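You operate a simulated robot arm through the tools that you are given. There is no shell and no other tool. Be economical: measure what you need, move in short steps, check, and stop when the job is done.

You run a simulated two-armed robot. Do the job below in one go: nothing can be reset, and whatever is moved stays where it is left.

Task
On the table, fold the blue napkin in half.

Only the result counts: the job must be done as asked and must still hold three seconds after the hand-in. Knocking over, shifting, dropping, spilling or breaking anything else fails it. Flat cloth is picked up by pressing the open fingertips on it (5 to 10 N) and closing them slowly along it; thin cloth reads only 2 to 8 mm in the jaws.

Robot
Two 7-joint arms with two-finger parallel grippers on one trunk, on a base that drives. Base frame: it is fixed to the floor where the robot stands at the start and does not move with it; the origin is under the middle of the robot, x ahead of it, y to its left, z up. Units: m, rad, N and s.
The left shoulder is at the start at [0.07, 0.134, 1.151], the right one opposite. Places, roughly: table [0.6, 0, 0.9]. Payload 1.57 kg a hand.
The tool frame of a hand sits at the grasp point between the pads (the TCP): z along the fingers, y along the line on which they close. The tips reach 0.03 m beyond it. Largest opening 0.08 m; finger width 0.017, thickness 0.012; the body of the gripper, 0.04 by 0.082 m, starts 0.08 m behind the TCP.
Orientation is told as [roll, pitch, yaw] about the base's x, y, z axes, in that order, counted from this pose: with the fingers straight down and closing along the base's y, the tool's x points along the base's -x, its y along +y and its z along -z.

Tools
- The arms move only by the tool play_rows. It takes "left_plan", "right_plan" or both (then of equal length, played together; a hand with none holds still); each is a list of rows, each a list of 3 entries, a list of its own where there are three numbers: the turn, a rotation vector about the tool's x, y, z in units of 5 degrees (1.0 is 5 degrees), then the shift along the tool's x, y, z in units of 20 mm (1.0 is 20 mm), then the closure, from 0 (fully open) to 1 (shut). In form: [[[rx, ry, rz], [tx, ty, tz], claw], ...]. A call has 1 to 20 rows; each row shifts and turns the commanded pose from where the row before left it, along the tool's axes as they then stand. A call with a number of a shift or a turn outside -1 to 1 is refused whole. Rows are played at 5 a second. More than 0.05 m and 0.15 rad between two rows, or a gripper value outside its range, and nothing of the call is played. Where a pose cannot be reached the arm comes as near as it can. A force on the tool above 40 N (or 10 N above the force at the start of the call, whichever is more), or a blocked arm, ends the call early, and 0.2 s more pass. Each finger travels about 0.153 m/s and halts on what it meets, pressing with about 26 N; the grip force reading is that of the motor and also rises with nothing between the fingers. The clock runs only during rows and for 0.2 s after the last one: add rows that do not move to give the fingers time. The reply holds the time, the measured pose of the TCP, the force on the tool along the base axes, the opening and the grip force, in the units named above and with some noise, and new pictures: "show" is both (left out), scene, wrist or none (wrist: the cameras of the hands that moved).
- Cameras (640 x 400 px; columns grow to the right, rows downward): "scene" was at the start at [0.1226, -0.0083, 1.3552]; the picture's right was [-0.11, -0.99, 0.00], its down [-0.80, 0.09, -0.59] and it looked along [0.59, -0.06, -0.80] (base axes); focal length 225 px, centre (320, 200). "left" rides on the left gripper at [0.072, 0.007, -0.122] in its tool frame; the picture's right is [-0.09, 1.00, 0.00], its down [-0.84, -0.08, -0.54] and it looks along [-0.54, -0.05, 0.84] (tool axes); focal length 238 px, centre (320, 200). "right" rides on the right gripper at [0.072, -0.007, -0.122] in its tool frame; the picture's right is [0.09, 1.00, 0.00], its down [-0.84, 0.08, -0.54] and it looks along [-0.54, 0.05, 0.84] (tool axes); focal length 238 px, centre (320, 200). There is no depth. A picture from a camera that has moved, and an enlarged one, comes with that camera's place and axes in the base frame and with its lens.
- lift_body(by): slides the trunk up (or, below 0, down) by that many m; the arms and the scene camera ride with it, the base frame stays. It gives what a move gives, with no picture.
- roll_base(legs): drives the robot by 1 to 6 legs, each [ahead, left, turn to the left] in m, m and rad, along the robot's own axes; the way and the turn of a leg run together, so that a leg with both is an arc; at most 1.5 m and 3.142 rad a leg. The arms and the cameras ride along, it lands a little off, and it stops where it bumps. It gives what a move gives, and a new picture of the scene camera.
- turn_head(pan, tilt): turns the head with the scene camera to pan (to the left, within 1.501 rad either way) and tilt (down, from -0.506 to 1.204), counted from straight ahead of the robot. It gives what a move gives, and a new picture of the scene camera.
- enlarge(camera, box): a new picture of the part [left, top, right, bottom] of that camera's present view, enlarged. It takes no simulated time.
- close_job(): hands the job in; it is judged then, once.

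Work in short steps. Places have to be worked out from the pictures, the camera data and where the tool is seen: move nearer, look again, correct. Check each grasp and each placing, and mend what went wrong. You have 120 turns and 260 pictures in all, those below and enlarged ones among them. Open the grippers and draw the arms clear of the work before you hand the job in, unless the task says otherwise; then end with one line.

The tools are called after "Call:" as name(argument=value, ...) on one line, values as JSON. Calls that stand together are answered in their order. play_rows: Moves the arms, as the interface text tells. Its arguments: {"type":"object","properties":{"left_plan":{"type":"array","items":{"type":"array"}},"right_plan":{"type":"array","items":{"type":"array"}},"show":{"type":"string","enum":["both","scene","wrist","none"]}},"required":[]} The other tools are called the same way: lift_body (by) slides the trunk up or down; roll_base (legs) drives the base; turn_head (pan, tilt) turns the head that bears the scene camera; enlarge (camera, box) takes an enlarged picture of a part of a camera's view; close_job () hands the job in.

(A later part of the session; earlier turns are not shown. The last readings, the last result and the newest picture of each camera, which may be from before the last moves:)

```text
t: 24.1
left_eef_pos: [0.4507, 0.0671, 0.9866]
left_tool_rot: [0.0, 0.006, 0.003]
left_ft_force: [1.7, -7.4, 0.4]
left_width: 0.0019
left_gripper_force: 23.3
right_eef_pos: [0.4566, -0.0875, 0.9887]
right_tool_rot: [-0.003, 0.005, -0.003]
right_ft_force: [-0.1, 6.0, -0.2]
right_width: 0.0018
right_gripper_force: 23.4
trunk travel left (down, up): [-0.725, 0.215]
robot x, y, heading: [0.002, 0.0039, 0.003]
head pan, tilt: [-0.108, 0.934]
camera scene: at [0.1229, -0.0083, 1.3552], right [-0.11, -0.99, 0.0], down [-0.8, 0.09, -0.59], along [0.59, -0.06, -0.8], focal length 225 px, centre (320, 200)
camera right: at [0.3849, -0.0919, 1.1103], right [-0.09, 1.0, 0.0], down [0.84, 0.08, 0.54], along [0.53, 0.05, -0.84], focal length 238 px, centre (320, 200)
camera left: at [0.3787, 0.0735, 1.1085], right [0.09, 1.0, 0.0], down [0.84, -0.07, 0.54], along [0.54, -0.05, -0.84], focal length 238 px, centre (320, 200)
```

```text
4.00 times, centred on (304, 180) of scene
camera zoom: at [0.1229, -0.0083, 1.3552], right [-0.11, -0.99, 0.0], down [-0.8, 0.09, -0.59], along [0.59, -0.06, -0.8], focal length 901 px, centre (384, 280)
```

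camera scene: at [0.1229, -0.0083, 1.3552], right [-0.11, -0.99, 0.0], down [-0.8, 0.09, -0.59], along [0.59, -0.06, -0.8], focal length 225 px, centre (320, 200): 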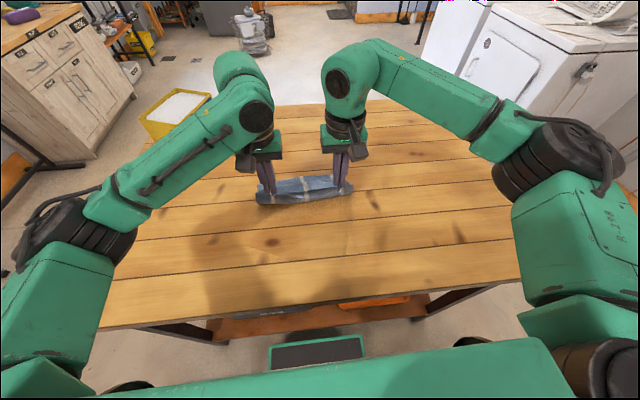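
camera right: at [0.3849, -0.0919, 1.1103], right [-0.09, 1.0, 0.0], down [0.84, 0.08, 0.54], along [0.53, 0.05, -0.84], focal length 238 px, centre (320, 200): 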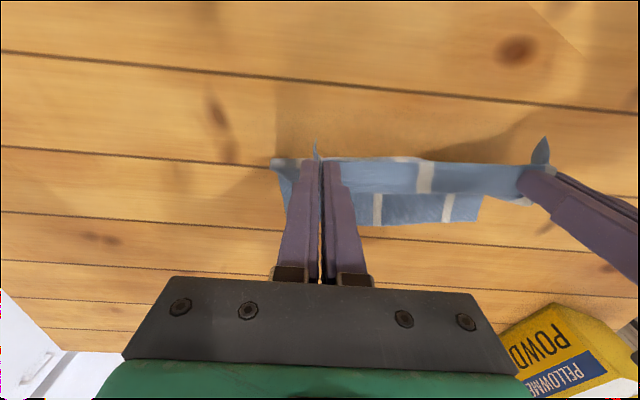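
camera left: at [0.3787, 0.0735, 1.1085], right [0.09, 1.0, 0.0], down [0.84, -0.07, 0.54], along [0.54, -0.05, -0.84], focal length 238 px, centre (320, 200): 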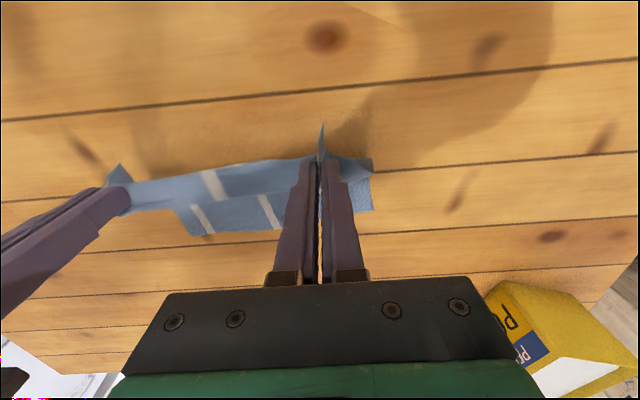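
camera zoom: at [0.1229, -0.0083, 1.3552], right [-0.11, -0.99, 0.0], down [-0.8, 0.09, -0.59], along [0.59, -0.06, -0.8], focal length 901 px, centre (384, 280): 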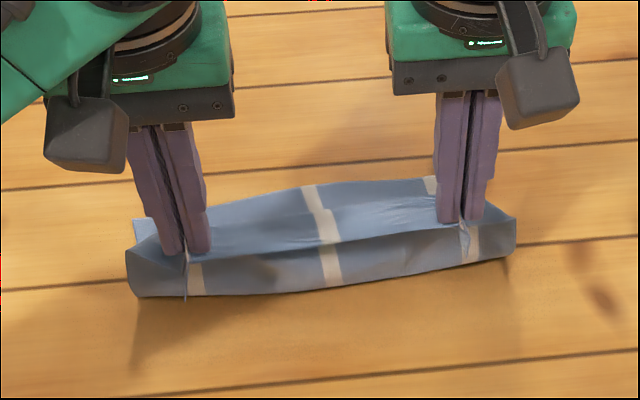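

The far edge is at x≈0.557 on the left and 0.577 on the right, so the fold line belongs near 0.45–0.465. I tilt both tools 30° so the held edge turns over more easily. Then I pull back and down to lay the bottom half out again.

Call:
play_rows(left_plan=[[[0, 1, 0], [0, 0, 0], 1], [[0, 1, 0], [0, 0, 0], 1], [[0, 1, 0], [0, 0, 0], 1], [[0, 1, 0], [0, 0, 0], 1], [[0, 1, 0], [0, 0, 0], 1], [[0, 1, 0], [0, 0, 0], 1], [[0, 0, 0], [0.546, 0, 0.829], 1], [[0, 0, 0], [0.546, 0, 0.829], 1], [[0, 0, 0], [0.546, 0, 0.829], 1], [[0, 0, 0], [0.546, 0, 0.829], 1], [[0, 0, 0], [0, 0, 0], 1], [[0, 0, 0], [0, 0, 0], 1]], right_plan=[[[0, 1, 0], [0, 0, 0], 1], [[0, 1, 0], [0, 0, 0], 1], [[0, 1, 0], [0, 0, 0], 1], [[0, 1, 0], [0, 0, 0], 1], [[0, 1, 0], [0, 0, 0], 1], [[0, 1, 0], [0, 0, 0], 1], [[0, 0, 0], [0.377, 0, 0.762], 1], [[0, 0, 0], [0.377, 0, 0.762], 1], [[0, 0, 0], [0.377, 0, 0.762], 1], [[0, 0, 0], [0.377, 0, 0.762], 1], [[0, 0, 0], [0, 0, 0], 1], [[0, 0, 0], [0, 0, 0], 1]])

Call:
enlarge(camera="scene", box=[224, 130, 384, 230])

```text
t: 26.7
left_eef_pos: [0.38, 0.0674, 0.951]
left_tool_rot: [-0.002, 0.529, 0.004]
left_ft_force: [3.5, -12.6, -0.5]
left_width: 0.0023
left_gripper_force: 23.2
right_eef_pos: [0.3994, -0.0877, 0.9492]
right_tool_rot: [-0.003, 0.528, -0.002]
right_ft_force: [-2.2, 9.7, 0.1]
right_width: 0.0019
right_gripper_force: 23.0
trunk travel left (down, up): [-0.725, 0.215]
robot x, y, heading: [-0.0009, -0.0023, -0.003]
head pan, tilt: [-0.108, 0.934]
camera scene: at [0.123, -0.0083, 1.3552], right [-0.11, -0.99, 0.0], down [-0.8, 0.09, -0.59], along [0.59, -0.06, -0.8], focal length 225 px, centre (320, 200)
camera right: at [0.3989, -0.0926, 1.092], right [-0.08, 1.0, 0.04], down [1.0, 0.07, 0.04], along [0.04, 0.05, -1.0], focal length 238 px, centre (320, 200)
camera left: at [0.3783, 0.0738, 1.0927], right [0.08, 1.0, -0.05], down [1.0, -0.07, 0.05], along [0.04, -0.05, -1.0], focal length 238 px, centre (320, 200)
```

scene: 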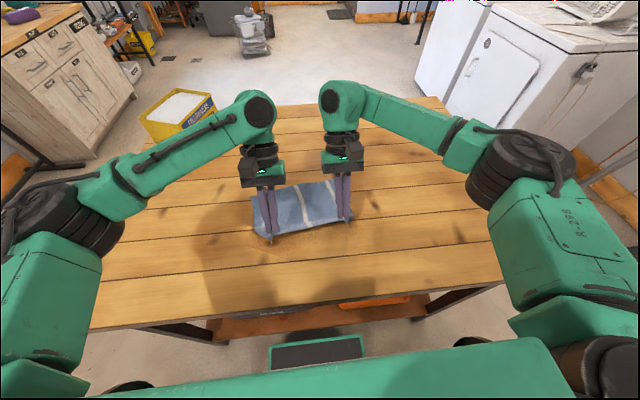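
right: 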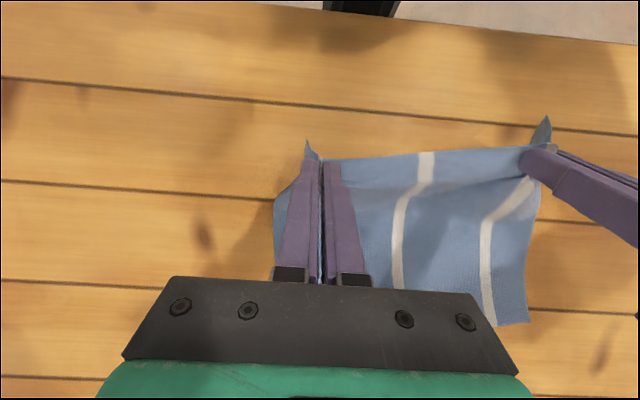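
left: 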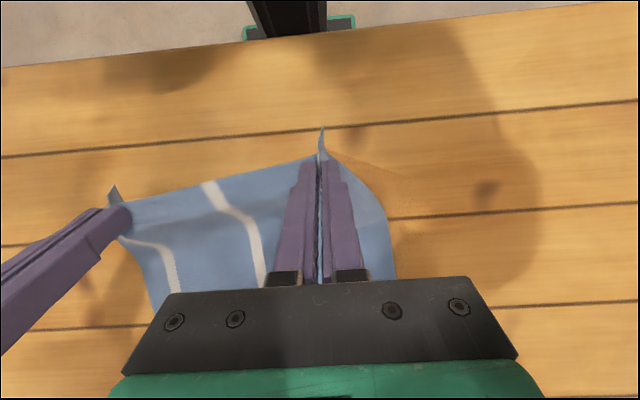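

```text
4.00 times, centred on (304, 180) of scene
camera zoom: at [0.123, -0.0083, 1.3552], right [-0.11, -0.99, 0.0], down [-0.8, 0.09, -0.59], along [0.59, -0.06, -0.8], focal length 901 px, centre (384, 280)
```

zoom: 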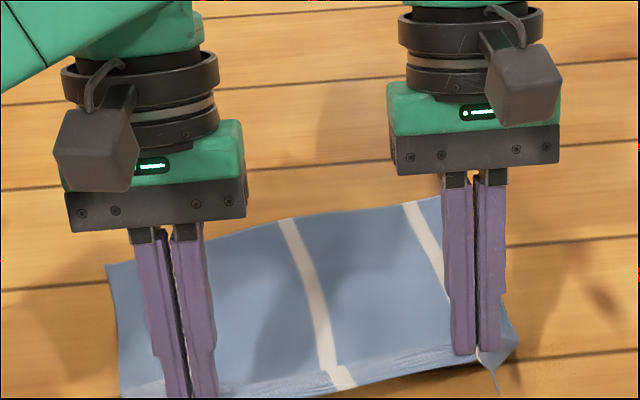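

The pull dragged the napkin back and turned it by about 0.14 rad. Its far edge now runs from (0.52, 0.146) to about (0.56, −0.10). I replan a slack arc along the napkin's own axis, with the fold line at 0.418 on the left and 0.443 on the right.

Call:
play_rows(left_plan=[[[0, 0, 0], [-0.454, 0.03, -1.0], 1], [[0, 0, 0], [-0.666, 0.14, -0.846], 1], [[0, 0, 0], [-0.791, 0.14, -0.63], 1], [[0, 0, 0], [-0.916, 0.14, -0.413], 1], [[0, 0, 0], [-1, 0.14, -0.197], 1], [[0, 0, 0], [-1, 0.119, 0.051], 1], [[0, 0, 0], [-1, 0.112, 0.293], 1], [[0, 0, 0], [-0.945, 0.084, 0.436], 1], [[0, 0, 0], [-0.678, 0.049, 0.475], 1], [[0, 0, 0], [-0.45, 0.014, 0.3], 1], [[0, 0, 0], [0, 0, 0], 1]], right_plan=[[[0, 0, 0], [-0.454, 0.22, -1.0], 1], [[0, 0, 0], [-0.666, 0.14, -0.846], 1], [[0, 0, 0], [-0.791, 0.14, -0.63], 1], [[0, 0, 0], [-0.916, 0.14, -0.413], 1], [[0, 0, 0], [-1, 0.14, -0.197], 1], [[0, 0, 0], [-1, 0.119, 0.051], 1], [[0, 0, 0], [-1, 0.112, 0.293], 1], [[0, 0, 0], [-0.945, 0.084, 0.436], 1], [[0, 0, 0], [-0.678, 0.049, 0.475], 1], [[0, 0, 0], [-0.45, 0.014, 0.3], 1], [[0, 0, 0], [0, 0, 0], 1]])

Call:
enlarge(camera="scene", box=[224, 130, 384, 230])

Call:
enlarge(camera="left", box=[0, 40, 440, 290])

```text
t: 29.1
left_eef_pos: [0.5, 0.0914, 0.9191]
left_tool_rot: [-0.002, 0.527, 0.0]
left_ft_force: [-1.7, -16.6, 1.3]
left_width: 0.0021
left_gripper_force: 23.6
left hand out of reach, approached as far as the arm can: row 7, 8, 9
right_eef_pos: [0.4853, -0.0661, 0.9263]
right_tool_rot: [-0.001, 0.529, -0.001]
right_ft_force: [1.5, 15.3, -0.4]
right_width: 0.0017
right_gripper_force: 24.0
right hand out of reach, approached as far as the arm can: row 5, 6, 7, 8, 9, 10
trunk travel left (down, up): [-0.725, 0.215]
robot x, y, heading: [0.0019, -0.0024, 0.002]
head pan, tilt: [-0.108, 0.934]
camera scene: at [0.1226, -0.0084, 1.3552], right [-0.11, -0.99, 0.0], down [-0.8, 0.09, -0.59], along [0.59, -0.06, -0.8], focal length 225 px, centre (320, 200)
camera right: at [0.4838, -0.0714, 1.07], right [-0.08, 1.0, 0.05], down [1.0, 0.08, 0.05], along [0.04, 0.05, -1.0], focal length 238 px, centre (320, 200)
camera left: at [0.4994, 0.0994, 1.06], right [0.08, 1.0, -0.05], down [1.0, -0.07, 0.05], along [0.04, -0.05, -1.0], focal length 238 px, centre (320, 200)
```

scene: 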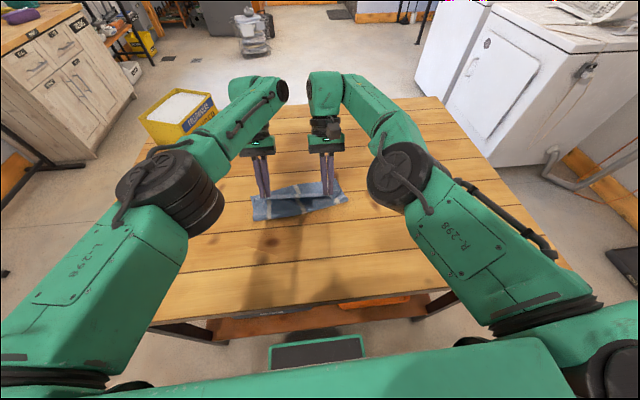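
right: 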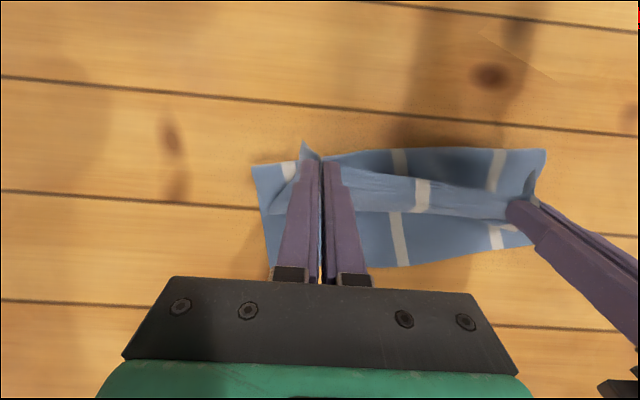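
left: 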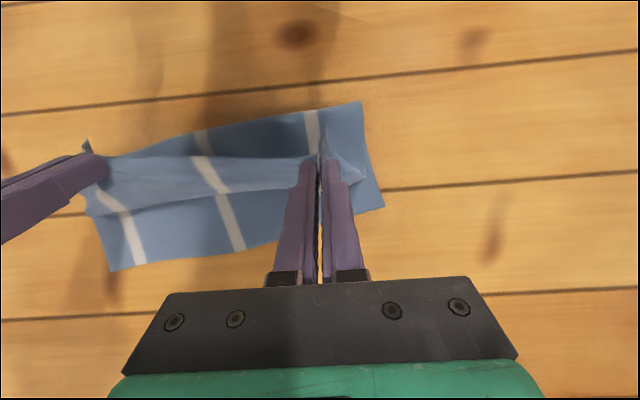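

```text
4.00 times, centred on (304, 180) of scene
camera zoom: at [0.1226, -0.0084, 1.3552], right [-0.11, -0.99, 0.0], down [-0.8, 0.09, -0.59], along [0.59, -0.06, -0.8], focal length 901 px, centre (384, 280)
```

zoom: 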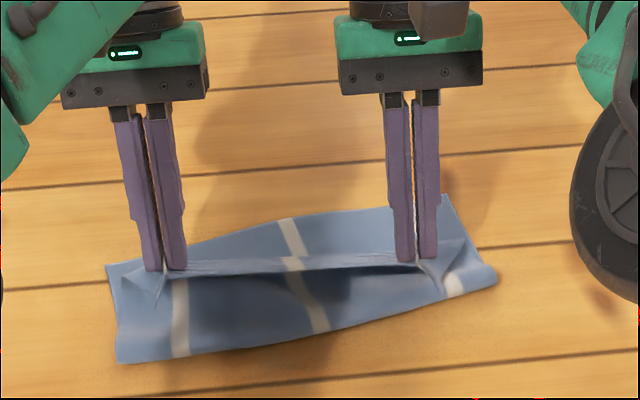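

```text
1.45 times, centred on (220, 165) of left
camera zoom: at [0.4994, 0.0994, 1.06], right [0.08, 1.0, -0.05], down [1.0, -0.07, 0.05], along [0.04, -0.05, -1.0], focal length 347 px, centre (466, 251)
```

zoom: 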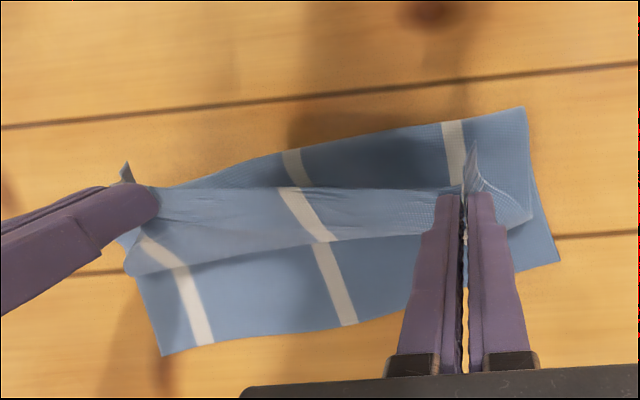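

The tilt costs reach, but the view shows the bottom layer is about 0.09 m deep where it should be about 0.11. I straighten the tools, then swing back and lay the sheet nearly flat before folding again with more slack.

Call:
play_rows(left_plan=[[[0, -1, 0], [0, 0, 0], 1], [[0, -1, 0], [0, 0, 0], 1], [[0, -1, 0], [0, 0, 0], 1], [[0, -1, 0], [0, 0, 0], 1], [[0, -1, 0], [0, 0, 0], 1], [[0, -1, 0], [0, 0, 0], 1], [[0, 0, 0], [0.5, 0, -0.9], 1], [[0, 0, 0], [0.9, 0, -0.6], 1], [[0, 0, 0], [0, 0, 0], 1]], right_plan=[[[0, -1, 0], [0, 0, 0], 1], [[0, -1, 0], [0, 0, 0], 1], [[0, -1, 0], [0, 0, 0], 1], [[0, -1, 0], [0, 0, 0], 1], [[0, -1, 0], [0, 0, 0], 1], [[0, -1, 0], [0, 0, 0], 1], [[0, 0, 0], [0.5, 0, -0.9], 1], [[0, 0, 0], [0.9, 0, -0.6], 1], [[0, 0, 0], [0, 0, 0], 1]], show="scene")

```text
t: 31.1
left_eef_pos: [0.4737, 0.0931, 0.9488]
left_tool_rot: [-0.005, 0.006, 0.002]
left_ft_force: [-0.8, -20.6, 3.5]
left_width: 0.0022
left_gripper_force: 24.0
right_eef_pos: [0.4777, -0.0667, 0.9676]
right_tool_rot: [0.0, 0.528, -0.003]
right_ft_force: [1.5, 20.2, -3.5]
right_width: 0.0016
right_gripper_force: 23.7
right hand out of reach, approached as far as the arm can: row 1, 2, 3, 4, 5, 6
trunk travel left (down, up): [-0.725, 0.215]
robot x, y, heading: [-0.0023, 0.0005, 0.004]
head pan, tilt: [-0.108, 0.934]
camera scene: at [0.1238, -0.0076, 1.3551], right [-0.11, -0.99, 0.0], down [-0.8, 0.09, -0.59], along [0.59, -0.06, -0.8], focal length 225 px, centre (320, 200)
```

scene: 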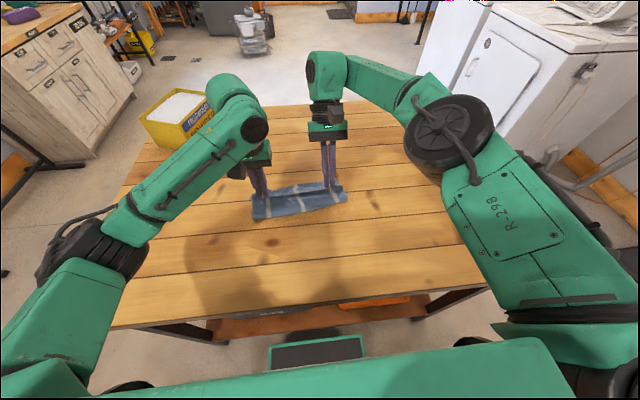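

The right hand stayed tilted because it is at its limit. I move it back first, then untilt it, and relax the tension between the hands.

Call:
play_rows(left_plan=[[[0, 0, 0], [0.7, -0.15, 0], 1], [[0, 0, 0], [0.7, -0.1, 0], 1], [[0, 0, 0], [0.6, 0, 0], 1], [[0, 0, 0], [0, 0, 0], 1], [[0, 0, 0], [0, 0, 0], 1], [[0, 0, 0], [0, 0, 0], 1], [[0, 0, 0], [0, 0, 0], 1], [[0, 0, 0], [0, 0, 0], 1], [[0, 0, 0], [0, 0, 0], 1], [[0, 0, 0], [0, 0, 0], 1]], right_plan=[[[0, 0, 0], [0.7, 0.12, 0.5], 1], [[0, 0, 0], [0.7, 0.12, 0.5], 1], [[0, 0, 0], [0.5, 0, 0.3], 1], [[0, -1, 0], [0, 0, 0], 1], [[0, -1, 0], [0, 0, 0], 1], [[0, -1, 0], [0, 0, 0], 1], [[0, -1, 0], [0, 0, 0], 1], [[0, -1, 0], [0, 0, 0], 1], [[0, -1, 0], [0, 0, 0], 1], [[0, 0, 0], [0, 0, 0], 1]], show="scene")

```text
t: 33.3
left_eef_pos: [0.4337, 0.0893, 0.9496]
left_tool_rot: [-0.002, 0.005, 0.003]
left_ft_force: [-0.5, -0.8, 0.1]
left_width: 0.002
left_gripper_force: 23.8
right_eef_pos: [0.4297, -0.0627, 0.9644]
right_tool_rot: [-0.003, 0.004, -0.002]
right_ft_force: [0.1, 1.9, -0.2]
right_width: 0.0016
right_gripper_force: 23.6
trunk travel left (down, up): [-0.725, 0.215]
robot x, y, heading: [0.0007, -0.0014, -0.005]
head pan, tilt: [-0.108, 0.934]
camera scene: at [0.1232, -0.0082, 1.3552], right [-0.11, -0.99, 0.0], down [-0.8, 0.09, -0.59], along [0.59, -0.06, -0.8], focal length 225 px, centre (320, 200)
```

scene: 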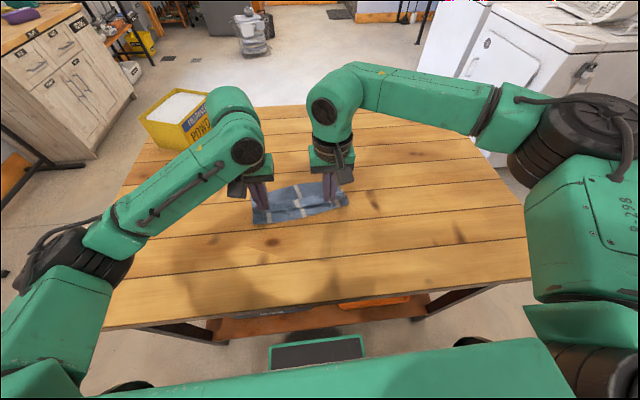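

Tension is gone and both tools are upright. I now lay the sheet out nearly flat, with the grips at about (0.321, 0.068) and (0.346, −0.088).

Call:
play_rows(left_plan=[[[0, 0, 0], [0.807, -0.15, 0.0], 1], [[0, 0, 0], [0.807, -0.15, 0.1], 1], [[0, 0, 0], [0.807, -0.15, 0.3], 1], [[0, 0, 0], [0.807, -0.15, 0.5], 1], [[0, 0, 0], [0.807, -0.15, 0.5], 1], [[0, 0, 0], [0.807, -0.15, 0.5], 1], [[0, 0, 0], [0.807, -0.15, 0.5], 1], [[0, 0, 0], [0, 0, 0], 1], [[0, 0, 0], [0, 0, 0], 1]], right_plan=[[[0, 0, 0], [0.6, -0.18, 0.2], 1], [[0, 0, 0], [0.6, -0.18, 0.3], 1], [[0, 0, 0], [0.6, -0.18, 0.5], 1], [[0, 0, 0], [0.6, -0.18, 0.5], 1], [[0, 0, 0], [0.6, -0.18, 0.6], 1], [[0, 0, 0], [0.6, -0.18, 0.6], 1], [[0, 0, 0], [0.6, -0.18, 0.5], 1], [[0, 0, 0], [0, 0, 0], 1], [[0, 0, 0], [0, 0, 0], 1]])

Call:
enlarge(camera="scene", box=[208, 140, 400, 260])

```text
t: 35.3
left_eef_pos: [0.3203, 0.0658, 0.9005]
left_tool_rot: [0.0, 0.006, 0.002]
left_ft_force: [1.5, -7.1, 0.1]
left_width: 0.0022
left_gripper_force: 23.8
right_eef_pos: [0.346, -0.0875, 0.9011]
right_tool_rot: [-0.001, 0.005, -0.002]
right_ft_force: [-1.7, 6.2, 0.4]
right_width: 0.0015
right_gripper_force: 24.0
trunk travel left (down, up): [-0.725, 0.215]
robot x, y, heading: [-0.0004, 0.0012, 0.0]
head pan, tilt: [-0.108, 0.934]
camera scene: at [0.1228, -0.0084, 1.3552], right [-0.11, -0.99, 0.0], down [-0.8, 0.09, -0.59], along [0.59, -0.06, -0.8], focal length 225 px, centre (320, 200)
camera right: at [0.273, -0.0925, 1.024], right [-0.09, 1.0, 0.0], down [0.84, 0.08, 0.54], along [0.54, 0.05, -0.84], focal length 238 px, centre (320, 200)
camera left: at [0.2483, 0.0727, 1.0233], right [0.09, 1.0, 0.0], down [0.84, -0.07, 0.54], along [0.54, -0.05, -0.84], focal length 238 px, centre (320, 200)
```

scene: 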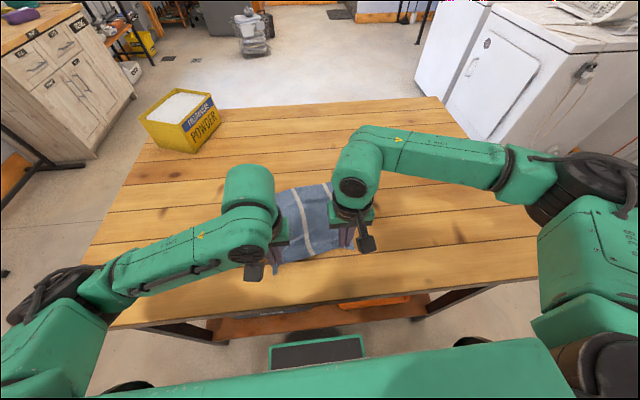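
right: 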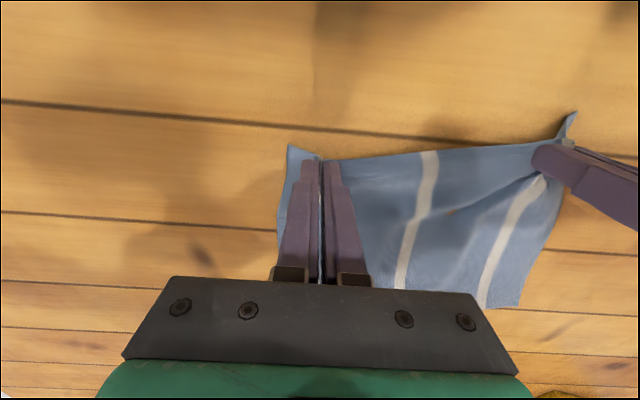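
left: 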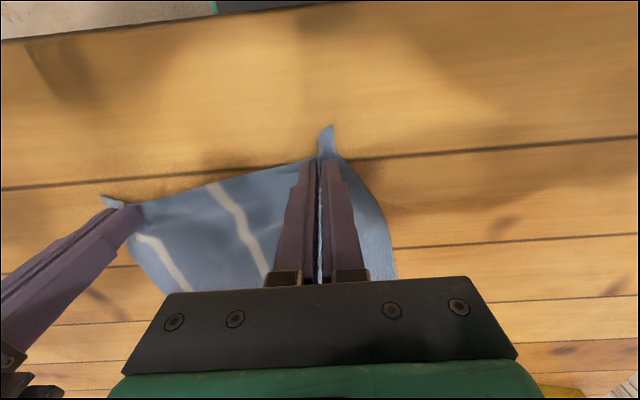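

```text
3.33 times, centred on (304, 200) of scene
camera zoom: at [0.1228, -0.0084, 1.3552], right [-0.11, -0.99, 0.0], down [-0.8, 0.09, -0.59], along [0.59, -0.06, -0.8], focal length 751 px, centre (373, 200)
```

zoom: 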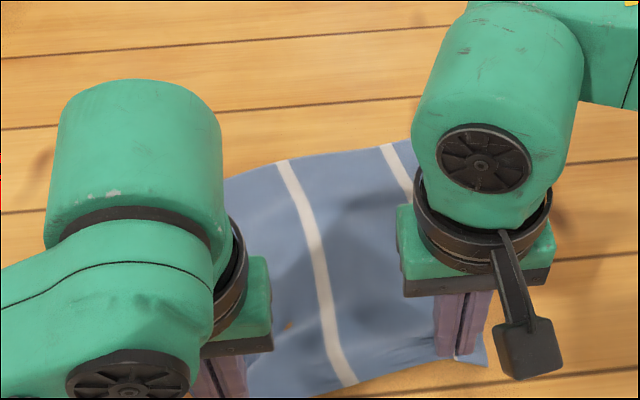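

The sheet is laid out, the far edge has not moved (mid-point at about (0.536, 0.02)), and there is some slack. Now I do a gentler arc about a fold line at mid (0.425, 0.004), along the napkin's axis, stopping about 2 cm above the far edge.

Call:
play_rows(left_plan=[[[0, 0, 0], [-0.395, -0.03, -0.8], 1], [[0, 0, 0], [-0.494, 0.078, -0.8], 1], [[0, 0, 0], [-0.593, 0.093, -0.7], 1], [[0, 0, 0], [-0.741, 0.116, -0.6], 1], [[0, 0, 0], [-0.84, 0.132, -0.4], 1], [[0, 0, 0], [-0.939, 0.147, -0.25], 1], [[0, 0, 0], [-0.988, 0.155, -0.05], 1], [[0, 0, 0], [-0.939, 0.147, 0.15], 1], [[0, 0, 0], [-0.889, 0.14, 0.35], 1], [[0, 0, 0], [-0.741, 0.116, 0.5], 1], [[0, 0, 0], [-0.642, 0.1, 0.6], 1], [[0, 0, 0], [-0.494, 0.078, 0.65], 1], [[0, 0, 0], [-0.296, 0.047, 0.65], 1], [[0, 0, 0], [0, 0, 0], 1]], right_plan=[[[0, 0, 0], [-0.395, 0.16, -0.8], 1], [[0, 0, 0], [-0.494, 0.078, -0.8], 1], [[0, 0, 0], [-0.593, 0.093, -0.7], 1], [[0, 0, 0], [-0.741, 0.116, -0.6], 1], [[0, 0, 0], [-0.84, 0.132, -0.4], 1], [[0, 0, 0], [-0.939, 0.147, -0.25], 1], [[0, 0, 0], [-0.988, 0.155, -0.05], 1], [[0, 0, 0], [-0.939, 0.147, 0.15], 1], [[0, 0, 0], [-0.889, 0.14, 0.35], 1], [[0, 0, 0], [-0.741, 0.116, 0.5], 1], [[0, 0, 0], [-0.642, 0.1, 0.6], 1], [[0, 0, 0], [-0.494, 0.078, 0.65], 1], [[0, 0, 0], [-0.296, 0.047, 0.65], 1], [[0, 0, 0], [0, 0, 0], 1]])

Call:
enlarge(camera="scene", box=[224, 140, 384, 240])

Call:
enlarge(camera="left", box=[0, 40, 440, 290])

```text
t: 38.3
left_eef_pos: [0.5002, 0.0929, 0.9146]
left_tool_rot: [-0.001, 0.006, 0.002]
left_ft_force: [0.7, -3.2, 0.1]
left_width: 0.002
left_gripper_force: 23.5
right_eef_pos: [0.5253, -0.058, 0.9127]
right_tool_rot: [-0.004, 0.005, 0.001]
right_ft_force: [-0.8, 4.5, 0.3]
right_width: 0.0014
right_gripper_force: 22.9
trunk travel left (down, up): [-0.725, 0.215]
robot x, y, heading: [-0.0026, -0.002, 0.001]
head pan, tilt: [-0.108, 0.934]
camera scene: at [0.1226, -0.0083, 1.3552], right [-0.11, -0.99, 0.0], down [-0.8, 0.09, -0.59], along [0.59, -0.06, -0.8], focal length 225 px, centre (320, 200)
camera right: at [0.4533, -0.0628, 1.0364], right [-0.09, 1.0, 0.0], down [0.84, 0.08, 0.54], along [0.54, 0.05, -0.84], focal length 238 px, centre (320, 200)
camera left: at [0.4283, 0.1004, 1.0364], right [0.09, 1.0, 0.0], down [0.84, -0.07, 0.54], along [0.54, -0.05, -0.84], focal length 238 px, centre (320, 200)
```

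scene: 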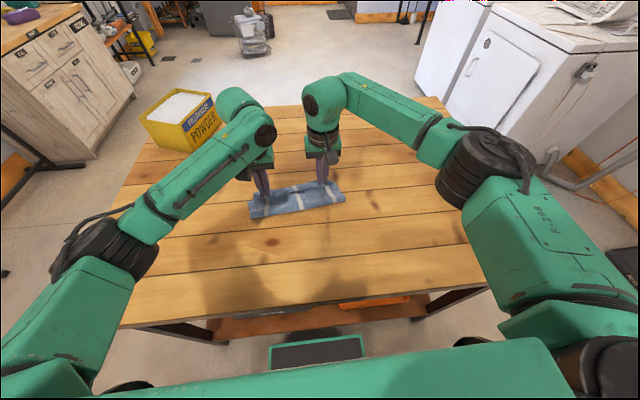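
right: 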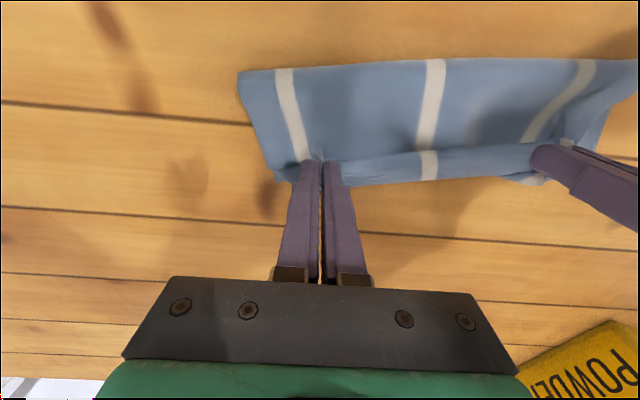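
left: 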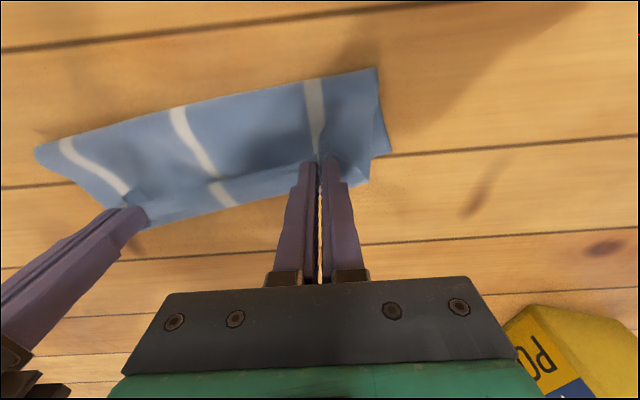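

```text
4.00 times, centred on (304, 190) of scene
camera zoom: at [0.1226, -0.0083, 1.3552], right [-0.11, -0.99, 0.0], down [-0.8, 0.09, -0.59], along [0.59, -0.06, -0.8], focal length 901 px, centre (384, 240)
```

zoom: 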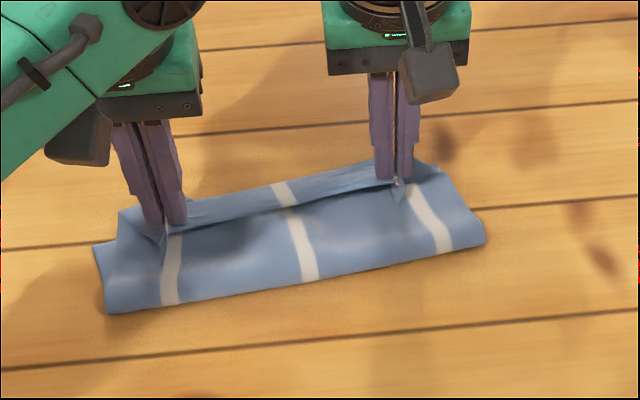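

```text
1.45 times, centred on (220, 165) of left
camera zoom: at [0.4283, 0.1004, 1.0364], right [0.09, 1.0, 0.0], down [0.84, -0.07, 0.54], along [0.54, -0.05, -0.84], focal length 347 px, centre (466, 251)
```

zoom: 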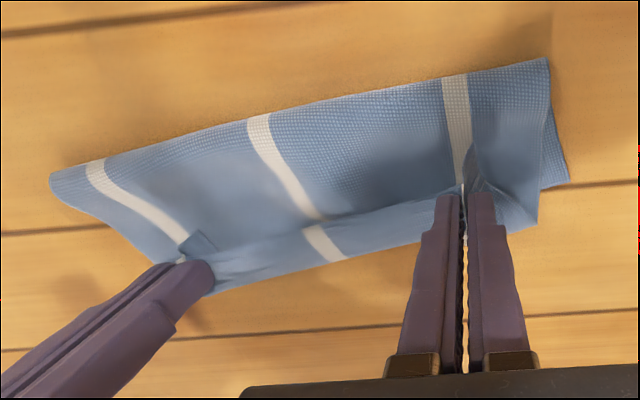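

The held edge leaves the pads facing forward, so the top layer keeps curling into a loop and the fold line drifts. A cleaner way is to lay the napkin flat and pinch it along its mid-line. Then I can lift it so both halves hang together, and lay it down folded. First I take the edge back and lay the sheet out flat.

Call:
play_rows(left_plan=[[[0, 0, 0], [0.79, -0.11, -0.9], 1], [[0, 0, 0], [0.79, -0.11, -0.9], 1], [[0, 0, 0], [0.79, -0.11, -0.7], 1], [[0, 0, 0], [0.79, -0.11, -0.3], 1], [[0, 0, 0], [0.79, -0.11, 0], 1], [[0, 0, 0], [0.79, -0.11, 0], 1], [[0, 0, 0], [0.79, -0.11, 0.2], 1], [[0, 0, 0], [0.79, -0.11, 0.4], 1], [[0, 0, 0], [0.79, -0.11, 0.5], 1], [[0, 0, 0], [0.79, -0.11, 0.6], 1], [[0, 0, 0], [0.79, -0.11, 0.7], 1], [[0, 0, 0], [0.79, -0.11, 0.6], 1], [[0, 0, 0], [0.79, -0.11, 0.3], 1], [[0, 0, 0], [0, 0, 0.35], 1], [[0, 0, 0], [0, 0, 0], 1]], right_plan=[[[0, 0, 0], [0.79, -0.12, -0.9], 1], [[0, 0, 0], [0.79, -0.12, -0.9], 1], [[0, 0, 0], [0.79, -0.12, -0.7], 1], [[0, 0, 0], [0.79, -0.12, -0.3], 1], [[0, 0, 0], [0.79, -0.12, 0], 1], [[0, 0, 0], [0.79, -0.12, 0], 1], [[0, 0, 0], [0.79, -0.12, 0.2], 1], [[0, 0, 0], [0.79, -0.12, 0.4], 1], [[0, 0, 0], [0.79, -0.12, 0.5], 1], [[0, 0, 0], [0.79, -0.12, 0.6], 1], [[0, 0, 0], [0.79, -0.12, 0.7], 1], [[0, 0, 0], [0.79, -0.12, 0.6], 1], [[0, 0, 0], [0.79, -0.12, 0.3], 1], [[0, 0, 0], [0, 0, 0.3], 1], [[0, 0, 0], [0, 0, 0], 1]])

```text
t: 41.5
left_eef_pos: [0.3012, 0.066, 0.9004]
left_tool_rot: [0.002, 0.006, 0.004]
left_ft_force: [0.3, -3.7, -0.7]
left_width: 0.0021
left_gripper_force: 24.1
left hand out of reach, approached as far as the arm can: row 13
right_eef_pos: [0.3201, -0.0883, 0.8976]
right_tool_rot: [-0.004, 0.005, -0.004]
right_ft_force: [-0.4, 4.4, 0.5]
right_width: 0.0016
right_gripper_force: 23.5
trunk travel left (down, up): [-0.725, 0.215]
robot x, y, heading: [0.0013, 0.0008, -0.002]
head pan, tilt: [-0.108, 0.934]
camera scene: at [0.1226, -0.0083, 1.3552], right [-0.11, -0.99, 0.0], down [-0.8, 0.09, -0.59], along [0.59, -0.06, -0.8], focal length 225 px, centre (320, 200)
camera right: at [0.248, -0.093, 1.0221], right [-0.09, 1.0, 0.0], down [0.84, 0.08, 0.54], along [0.54, 0.05, -0.84], focal length 238 px, centre (320, 200)
camera left: at [0.2304, 0.0716, 1.0231], right [0.09, 1.0, 0.0], down [0.84, -0.07, 0.54], along [0.54, -0.05, -0.84], focal length 238 px, centre (320, 200)
```

scene: 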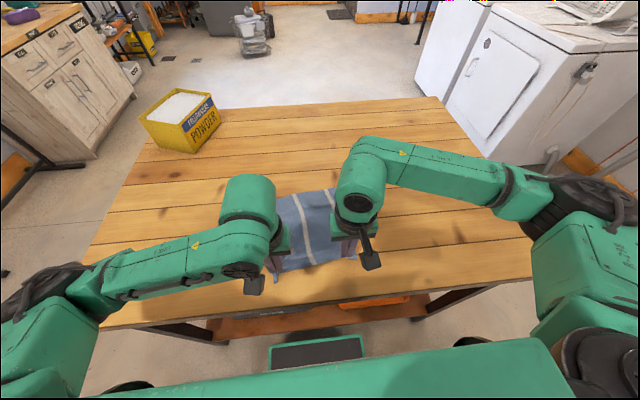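
right: 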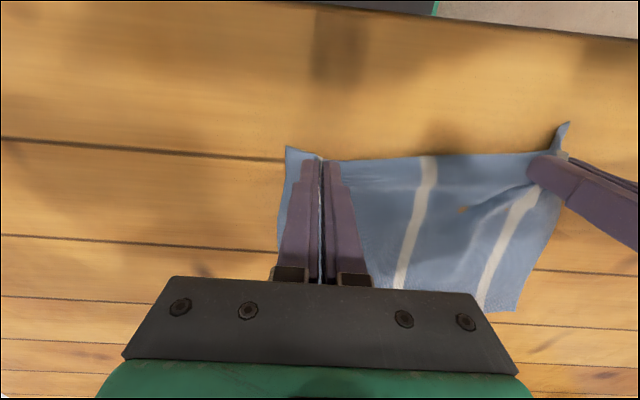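
left: 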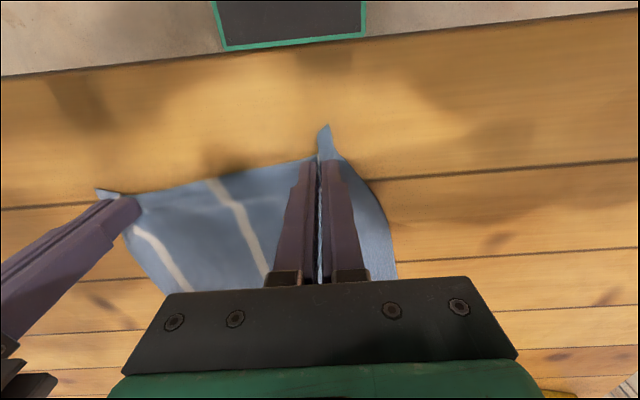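

The sheet is laid back out near the front of the table. I lower the tips to light contact and open slowly, so the gathered cloth spreads again.

Call:
play_rows(left_plan=[[[0, 0, 0], [0, 0, 0.18], 1], [[0, 0, 0], [0, 0, 0.18], 1], [[0, 0, 0], [0, 0, 0], 0.93], [[0, 0, 0], [0, 0, 0], 0.86], [[0, 0, 0], [0, 0, 0], 0.79], [[0, 0, 0], [0, 0, 0], 0.72], [[0, 0, 0], [0, 0, 0], 0.65], [[0, 0, 0], [0, 0, 0], 0.58], [[0, 0, 0], [0, 0, 0], 0.5], [[0, 0, 0], [0, 0, 0], 0.5]], right_plan=[[[0, 0, 0], [0, 0, 0.12], 1], [[0, 0, 0], [0, 0, 0.12], 1], [[0, 0, 0], [0, 0, 0], 0.93], [[0, 0, 0], [0, 0, 0], 0.86], [[0, 0, 0], [0, 0, 0], 0.79], [[0, 0, 0], [0, 0, 0], 0.72], [[0, 0, 0], [0, 0, 0], 0.65], [[0, 0, 0], [0, 0, 0], 0.58], [[0, 0, 0], [0, 0, 0], 0.5], [[0, 0, 0], [0, 0, 0], 0.5]], show="wrist")

```text
t: 43.7
left_eef_pos: [0.3024, 0.0636, 0.894]
left_tool_rot: [-0.001, 0.004, 0.004]
left_ft_force: [-0.3, -0.3, 0.7]
left_width: 0.0397
left_gripper_force: 0.1
right_eef_pos: [0.3216, -0.0883, 0.8938]
right_tool_rot: [-0.002, 0.007, -0.001]
right_ft_force: [0.6, -0.3, 0.0]
right_width: 0.0402
right_gripper_force: 0.1
trunk travel left (down, up): [-0.725, 0.215]
robot x, y, heading: [0.0013, 0.0012, 0.002]
head pan, tilt: [-0.108, 0.934]
camera right: at [0.2483, -0.0929, 1.0171], right [-0.09, 1.0, 0.0], down [0.84, 0.08, 0.54], along [0.54, 0.05, -0.84], focal length 238 px, centre (320, 200)
camera left: at [0.2309, 0.0715, 1.0162], right [0.09, 1.0, 0.0], down [0.84, -0.07, 0.54], along [0.54, -0.05, -0.84], focal length 238 px, centre (320, 200)
```

right: 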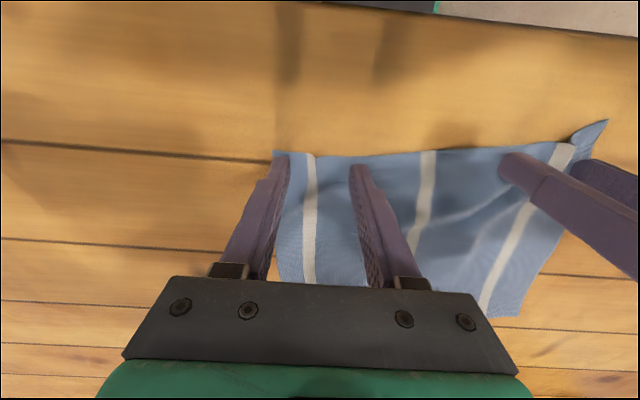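
left: 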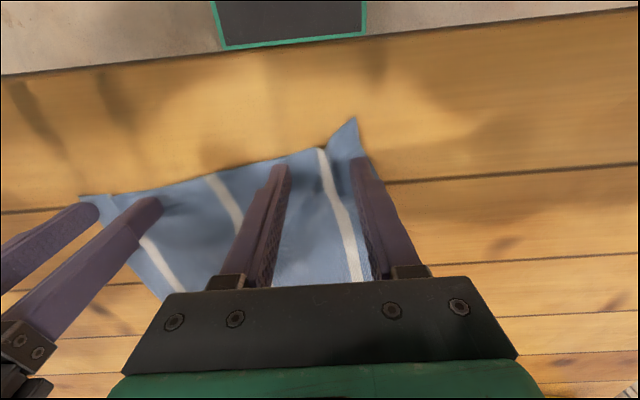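

The release went well and the cloth is mostly spread. I lift and move both hands outward to see the whole napkin.

Call:
play_rows(left_plan=[[[0, 0, 0], [0, 0, -0.6], 0.5], [[0, 0, 0], [0, 0, -1], 0.4], [[0, 0, 0], [0, 0.5, -1], 0.3], [[0, 0, 0], [0, 1, -1], 0.2], [[0, 0, 0], [-0.5, 1, -0.5], 0], [[0, 0, 0], [-0.5, 1, 0], 0], [[0, 0, 0], [-0.5, 1, 0], 0], [[0, 0, 0], [-0.5, 1, 0], 0], [[0, 0, 0], [-0.5, 1, 0], 0], [[0, 0, 0], [0, 1, 0], 0]], right_plan=[[[0, 0, 0], [0, 0, -0.6], 0.5], [[0, 0, 0], [0, 0, -1], 0.4], [[0, 0, 0], [0, -0.5, -1], 0.3], [[0, 0, 0], [0, -1, -1], 0.2], [[0, 0, 0], [-0.5, -1, -0.5], 0], [[0, 0, 0], [-0.5, -1, 0], 0], [[0, 0, 0], [-0.5, -1, 0], 0], [[0, 0, 0], [-0.5, -1, 0], 0], [[0, 0, 0], [-0.5, -1, 0], 0], [[0, 0, 0], [0, -1, 0], 0]], show="none")

Call:
enlarge(camera="scene", box=[208, 150, 400, 270])

```text
t: 45.9
left_eef_pos: [0.3573, 0.1893, 0.9267]
left_tool_rot: [-0.001, 0.003, 0.004]
left_ft_force: [-0.4, -0.5, -0.3]
left_width: 0.08
left_gripper_force: 0.2
left hand out of reach, approached as far as the arm can: row 2, 3, 4, 5
right_eef_pos: [0.3679, -0.2397, 0.9758]
right_tool_rot: [-0.005, 0.003, -0.001]
right_ft_force: [-0.5, 0.1, 0.6]
right_width: 0.0801
right_gripper_force: 0.0
trunk travel left (down, up): [-0.725, 0.215]
robot x, y, heading: [0.0009, -0.0044, -0.001]
head pan, tilt: [-0.108, 0.934]
```

```text
3.33 times, centred on (304, 210) of scene
camera zoom: at [0.1214, -0.0083, 1.3553], right [-0.11, -0.99, 0.0], down [-0.8, 0.09, -0.6], along [0.59, -0.06, -0.8], focal length 751 px, centre (373, 167)
```

zoom: 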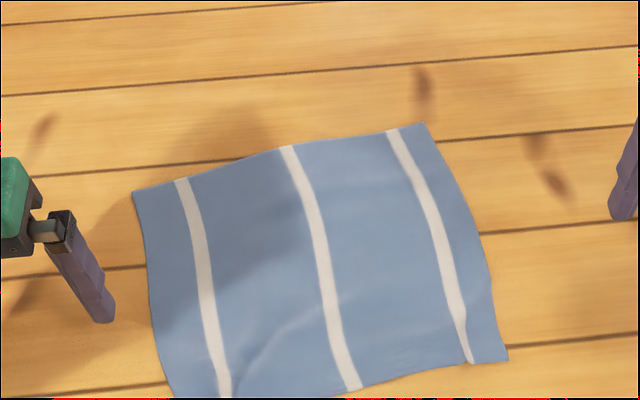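

The napkin lies nearly flat again, turned slightly. I enlarge a lower window to get the near corners.

Call:
enlarge(camera="scene", box=[208, 170, 400, 290])

```text
3.33 times, centred on (304, 230) of scene
camera zoom: at [0.1214, -0.0083, 1.3553], right [-0.11, -0.99, 0.0], down [-0.8, 0.09, -0.6], along [0.59, -0.06, -0.8], focal length 751 px, centre (373, 100)
```

zoom: 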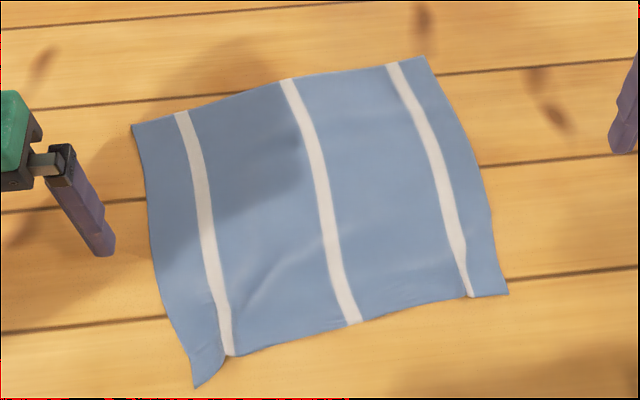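

The corners are now about FL (0.480, 0.148), FR (0.526, −0.094), NR (0.309, −0.119) and NL (0.269, 0.10). The mid-line runs from (0.372, 0.133) to (0.417, −0.107). I turn the grippers so the fingers close across that line (left yaw −79°, right yaw +101°).

Call:
play_rows(left_plan=[[[0, 0, 0.99], [0, 0, -1], 0.2], [[0, 0, 0.99], [0, 0, -1], 0.3], [[0, 0, 0.99], [0, 0, 0], 0.4], [[0, 0, 0.99], [0, 0, 0], 0.5], [[0, 0, 0.99], [0, 0, 0], 0.5], [[0, 0, 0.99], [0, 0, 0], 0.5], [[0, 0, 0.99], [0, 0, 0], 0.5], [[0, 0, 0.99], [0, 0, 0], 0.5], [[0, 0, 0.99], [0, 0, 0], 0.5], [[0, 0, 0.99], [0, 0, 0], 0.5], [[0, 0, 0.99], [0, 0, 0], 0.5], [[0, 0, 0.99], [0, 0, 0], 0.5], [[0, 0, 0.99], [0, 0, 0], 0.5], [[0, 0, 0.99], [0, 0, 0], 0.5], [[0, 0, 0.99], [0, 0, 0], 0.5], [[0, 0, 0.99], [0, 0, 0], 0.5], [[0, 0, 0], [0, 0, 0], 0.5], [[0, 0, 0], [0, 0, 0], 0.5], [[0, 0, 0], [0, 0, 0], 0.5], [[0, 0, 0], [0, 0, 0], 0.5]], right_plan=[[[0, 0, -1], [0, 0, 0], 0.2], [[0, 0, -1], [0, 0, 0], 0.3], [[0, 0, -1], [0, 0, 0], 0.4], [[0, 0, -1], [0, 0, 0], 0.5], [[0, 0, -1], [0, 0, 0], 0.5], [[0, 0, -1], [0, 0, 0], 0.5], [[0, 0, -1], [0, 0, 0], 0.5], [[0, 0, -1], [0, 0, 0], 0.5], [[0, 0, -1], [0, 0, 0], 0.5], [[0, 0, -1], [0, 0, 0], 0.5], [[0, 0, -1], [0, 0, 0], 0.5], [[0, 0, -1], [0, 0, 0], 0.5], [[0, 0, -1], [0, 0, 0], 0.5], [[0, 0, -1], [0, 0, 0], 0.5], [[0, 0, -1], [0, 0, 0], 0.5], [[0, 0, -1], [0, 0, 0], 0.5], [[0, 0, -1], [0, 0, 0], 0.5], [[0, 0, -1], [0, 0, 0], 0.5], [[0, 0, -1], [0, 0, 0], 0.5], [[0, 0, -1], [0, 0, 0], 0.5]])

```text
t: 50.1
left_eef_pos: [0.358, 0.1891, 0.9663]
left_tool_rot: [-0.005, -0.002, -1.38]
left_ft_force: [0.2, 0.7, 0.2]
left_width: 0.04
left_gripper_force: 0.0
right_eef_pos: [0.3154, -0.1428, 1.0141]
right_tool_rot: [-0.012, 0.009, 0.988]
right_ft_force: [0.3, 0.4, -0.3]
right_width: 0.0402
right_gripper_force: 0.1
right hand out of reach, approached as far as the arm can: row 7, 8, 9, 10, 11, 12, 13, 14, 15, 16, 17, 18, 19, 20
trunk travel left (down, up): [-0.725, 0.215]
robot x, y, heading: [-0.0004, 0.0028, 0.001]
head pan, tilt: [-0.108, 0.934]
camera scene: at [0.1231, -0.0077, 1.3552], right [-0.11, -0.99, 0.0], down [-0.8, 0.09, -0.59], along [0.59, -0.06, -0.8], focal length 225 px, centre (320, 200)
camera right: at [0.2809, -0.2038, 1.1386], right [-0.88, 0.47, -0.01], down [0.39, 0.75, 0.53], along [0.26, 0.47, -0.85], focal length 238 px, centre (320, 200)
camera left: at [0.3502, 0.2621, 1.0877], right [0.99, 0.1, -0.01], down [0.09, -0.84, 0.54], along [0.05, -0.54, -0.84], focal length 238 px, centre (320, 200)
```

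scene: 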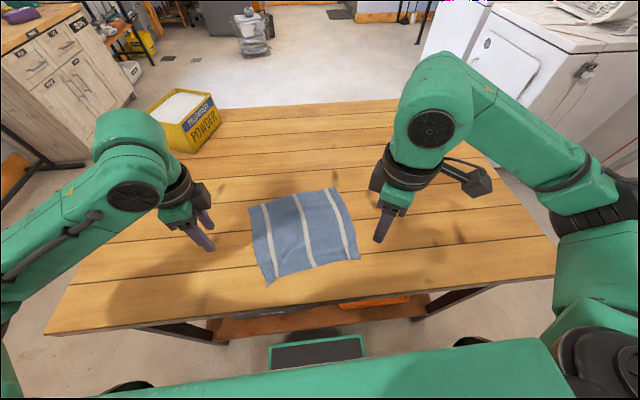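
right: 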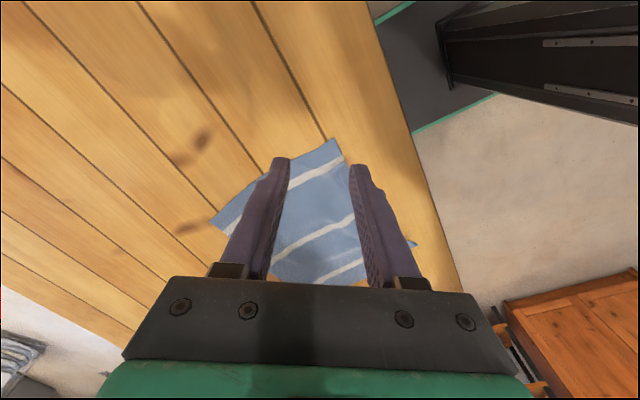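
left: 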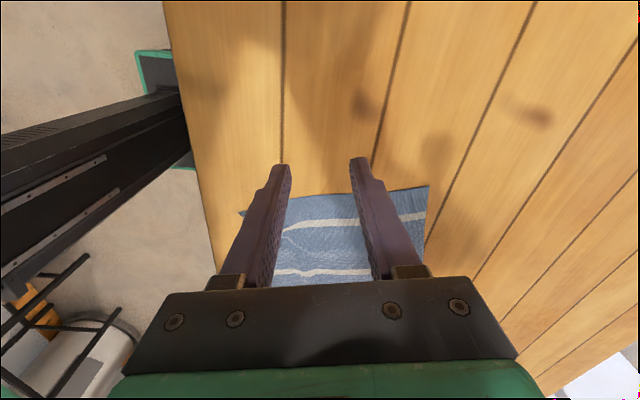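

The right arm cannot reach +101°, so I turn it the other way to about −79°, which is the same closing line.

Call:
play_rows(right_plan=[[[0, 0, 1], [0, 0, 0], 0.5], [[0, 0, 1], [0, 0, 0], 0.5], [[0, 0, 1], [0, 0, 0], 0.5], [[0, 0, 1], [0, 0, 0], 0.5], [[0, 0, 1], [0, 0, 0], 0.5], [[0, 0, 1], [0, 0, 0], 0.5], [[0, 0, 1], [0, 0, 0], 0.5], [[0, 0, 1], [0, 0, 0], 0.5], [[0, 0, 1], [0, 0, 0], 0.5], [[0, 0, 1], [0, 0, 0], 0.5], [[0, 0, 1], [0, 0, 0], 0.5], [[0, 0, 0.3], [-0.5, -0.8, 0], 0.5], [[0, 0, 0], [-0.5, -0.8, 0], 0.5], [[0, 0, 0], [-0.5, -0.8, 0], 0.5], [[0, 0, 0], [-0.5, -0.8, 0], 0.5], [[0, 0, 0], [-0.5, -0.8, 0], 0.5]], show="none")

Call:
play_rows(right_plan=[[[0, 0, 1], [0, 0, 0], 0.5], [[0, 0, 1], [0, 0, 0], 0.5], [[0, 0, 1], [0, 0, 0], 0.5], [[0, 0, 1], [0, 0, 0], 0.5], [[0, 0, 1], [0, 0, 0], 0.5], [[0, 0, 1], [0, 0, 0], 0.5], [[0, 0, 1], [0, 0, 0], 0.5], [[0, 0, 1], [0, 0, 0], 0.5], [[0, 0, 1], [0, 0, 0], 0.5], [[0, 0, 1], [0, 0, 0], 0.5], [[0, 0, 1], [0, 0, 0], 0.5], [[0, 0, 1], [0, 0, 0], 0.5], [[0, 0, 1], [0, 0, 0], 0.5], [[0, 0, 1], [0, 0, 0], 0.5], [[0, 0, 1], [0, 0, 0], 0.5], [[0, 0, 0.84], [0, 0, 0], 0.5], [[0, 0, 0], [0, 0, 0], 0.5]], show="scene")

```text
t: 53.5
left_eef_pos: [0.3571, 0.1887, 0.9661]
left_tool_rot: [-0.005, 0.001, -1.378]
left_ft_force: [0.7, -0.3, -0.2]
left_width: 0.04
left_gripper_force: 0.0
right_eef_pos: [0.3674, -0.2244, 1.0164]
right_tool_rot: [-0.013, -0.006, 0.001]
right_ft_force: [-0.4, -1.0, 0.3]
right_width: 0.0401
right_gripper_force: 0.0
trunk travel left (down, up): [-0.725, 0.215]
robot x, y, heading: [-0.001, -0.0019, -0.003]
head pan, tilt: [-0.108, 0.934]
```

```text
t: 57.1
left_eef_pos: [0.3583, 0.1906, 0.9663]
left_tool_rot: [-0.007, 0.0, -1.379]
left_ft_force: [-0.1, 0.1, -0.4]
left_width: 0.04
left_gripper_force: 0.1
right_eef_pos: [0.3666, -0.2239, 1.0165]
right_tool_rot: [0.002, -0.013, -1.383]
right_ft_force: [-0.1, -0.4, 0.0]
right_width: 0.0399
right_gripper_force: 0.1
trunk travel left (down, up): [-0.725, 0.215]
robot x, y, heading: [0.0006, -0.0012, 0.002]
head pan, tilt: [-0.108, 0.934]
camera scene: at [0.1228, -0.0083, 1.3552], right [-0.11, -0.99, 0.0], down [-0.8, 0.09, -0.59], along [0.59, -0.06, -0.8], focal length 225 px, centre (320, 200)
```

scene: 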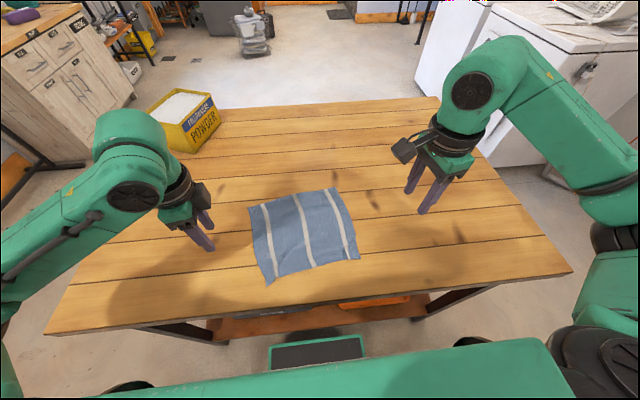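

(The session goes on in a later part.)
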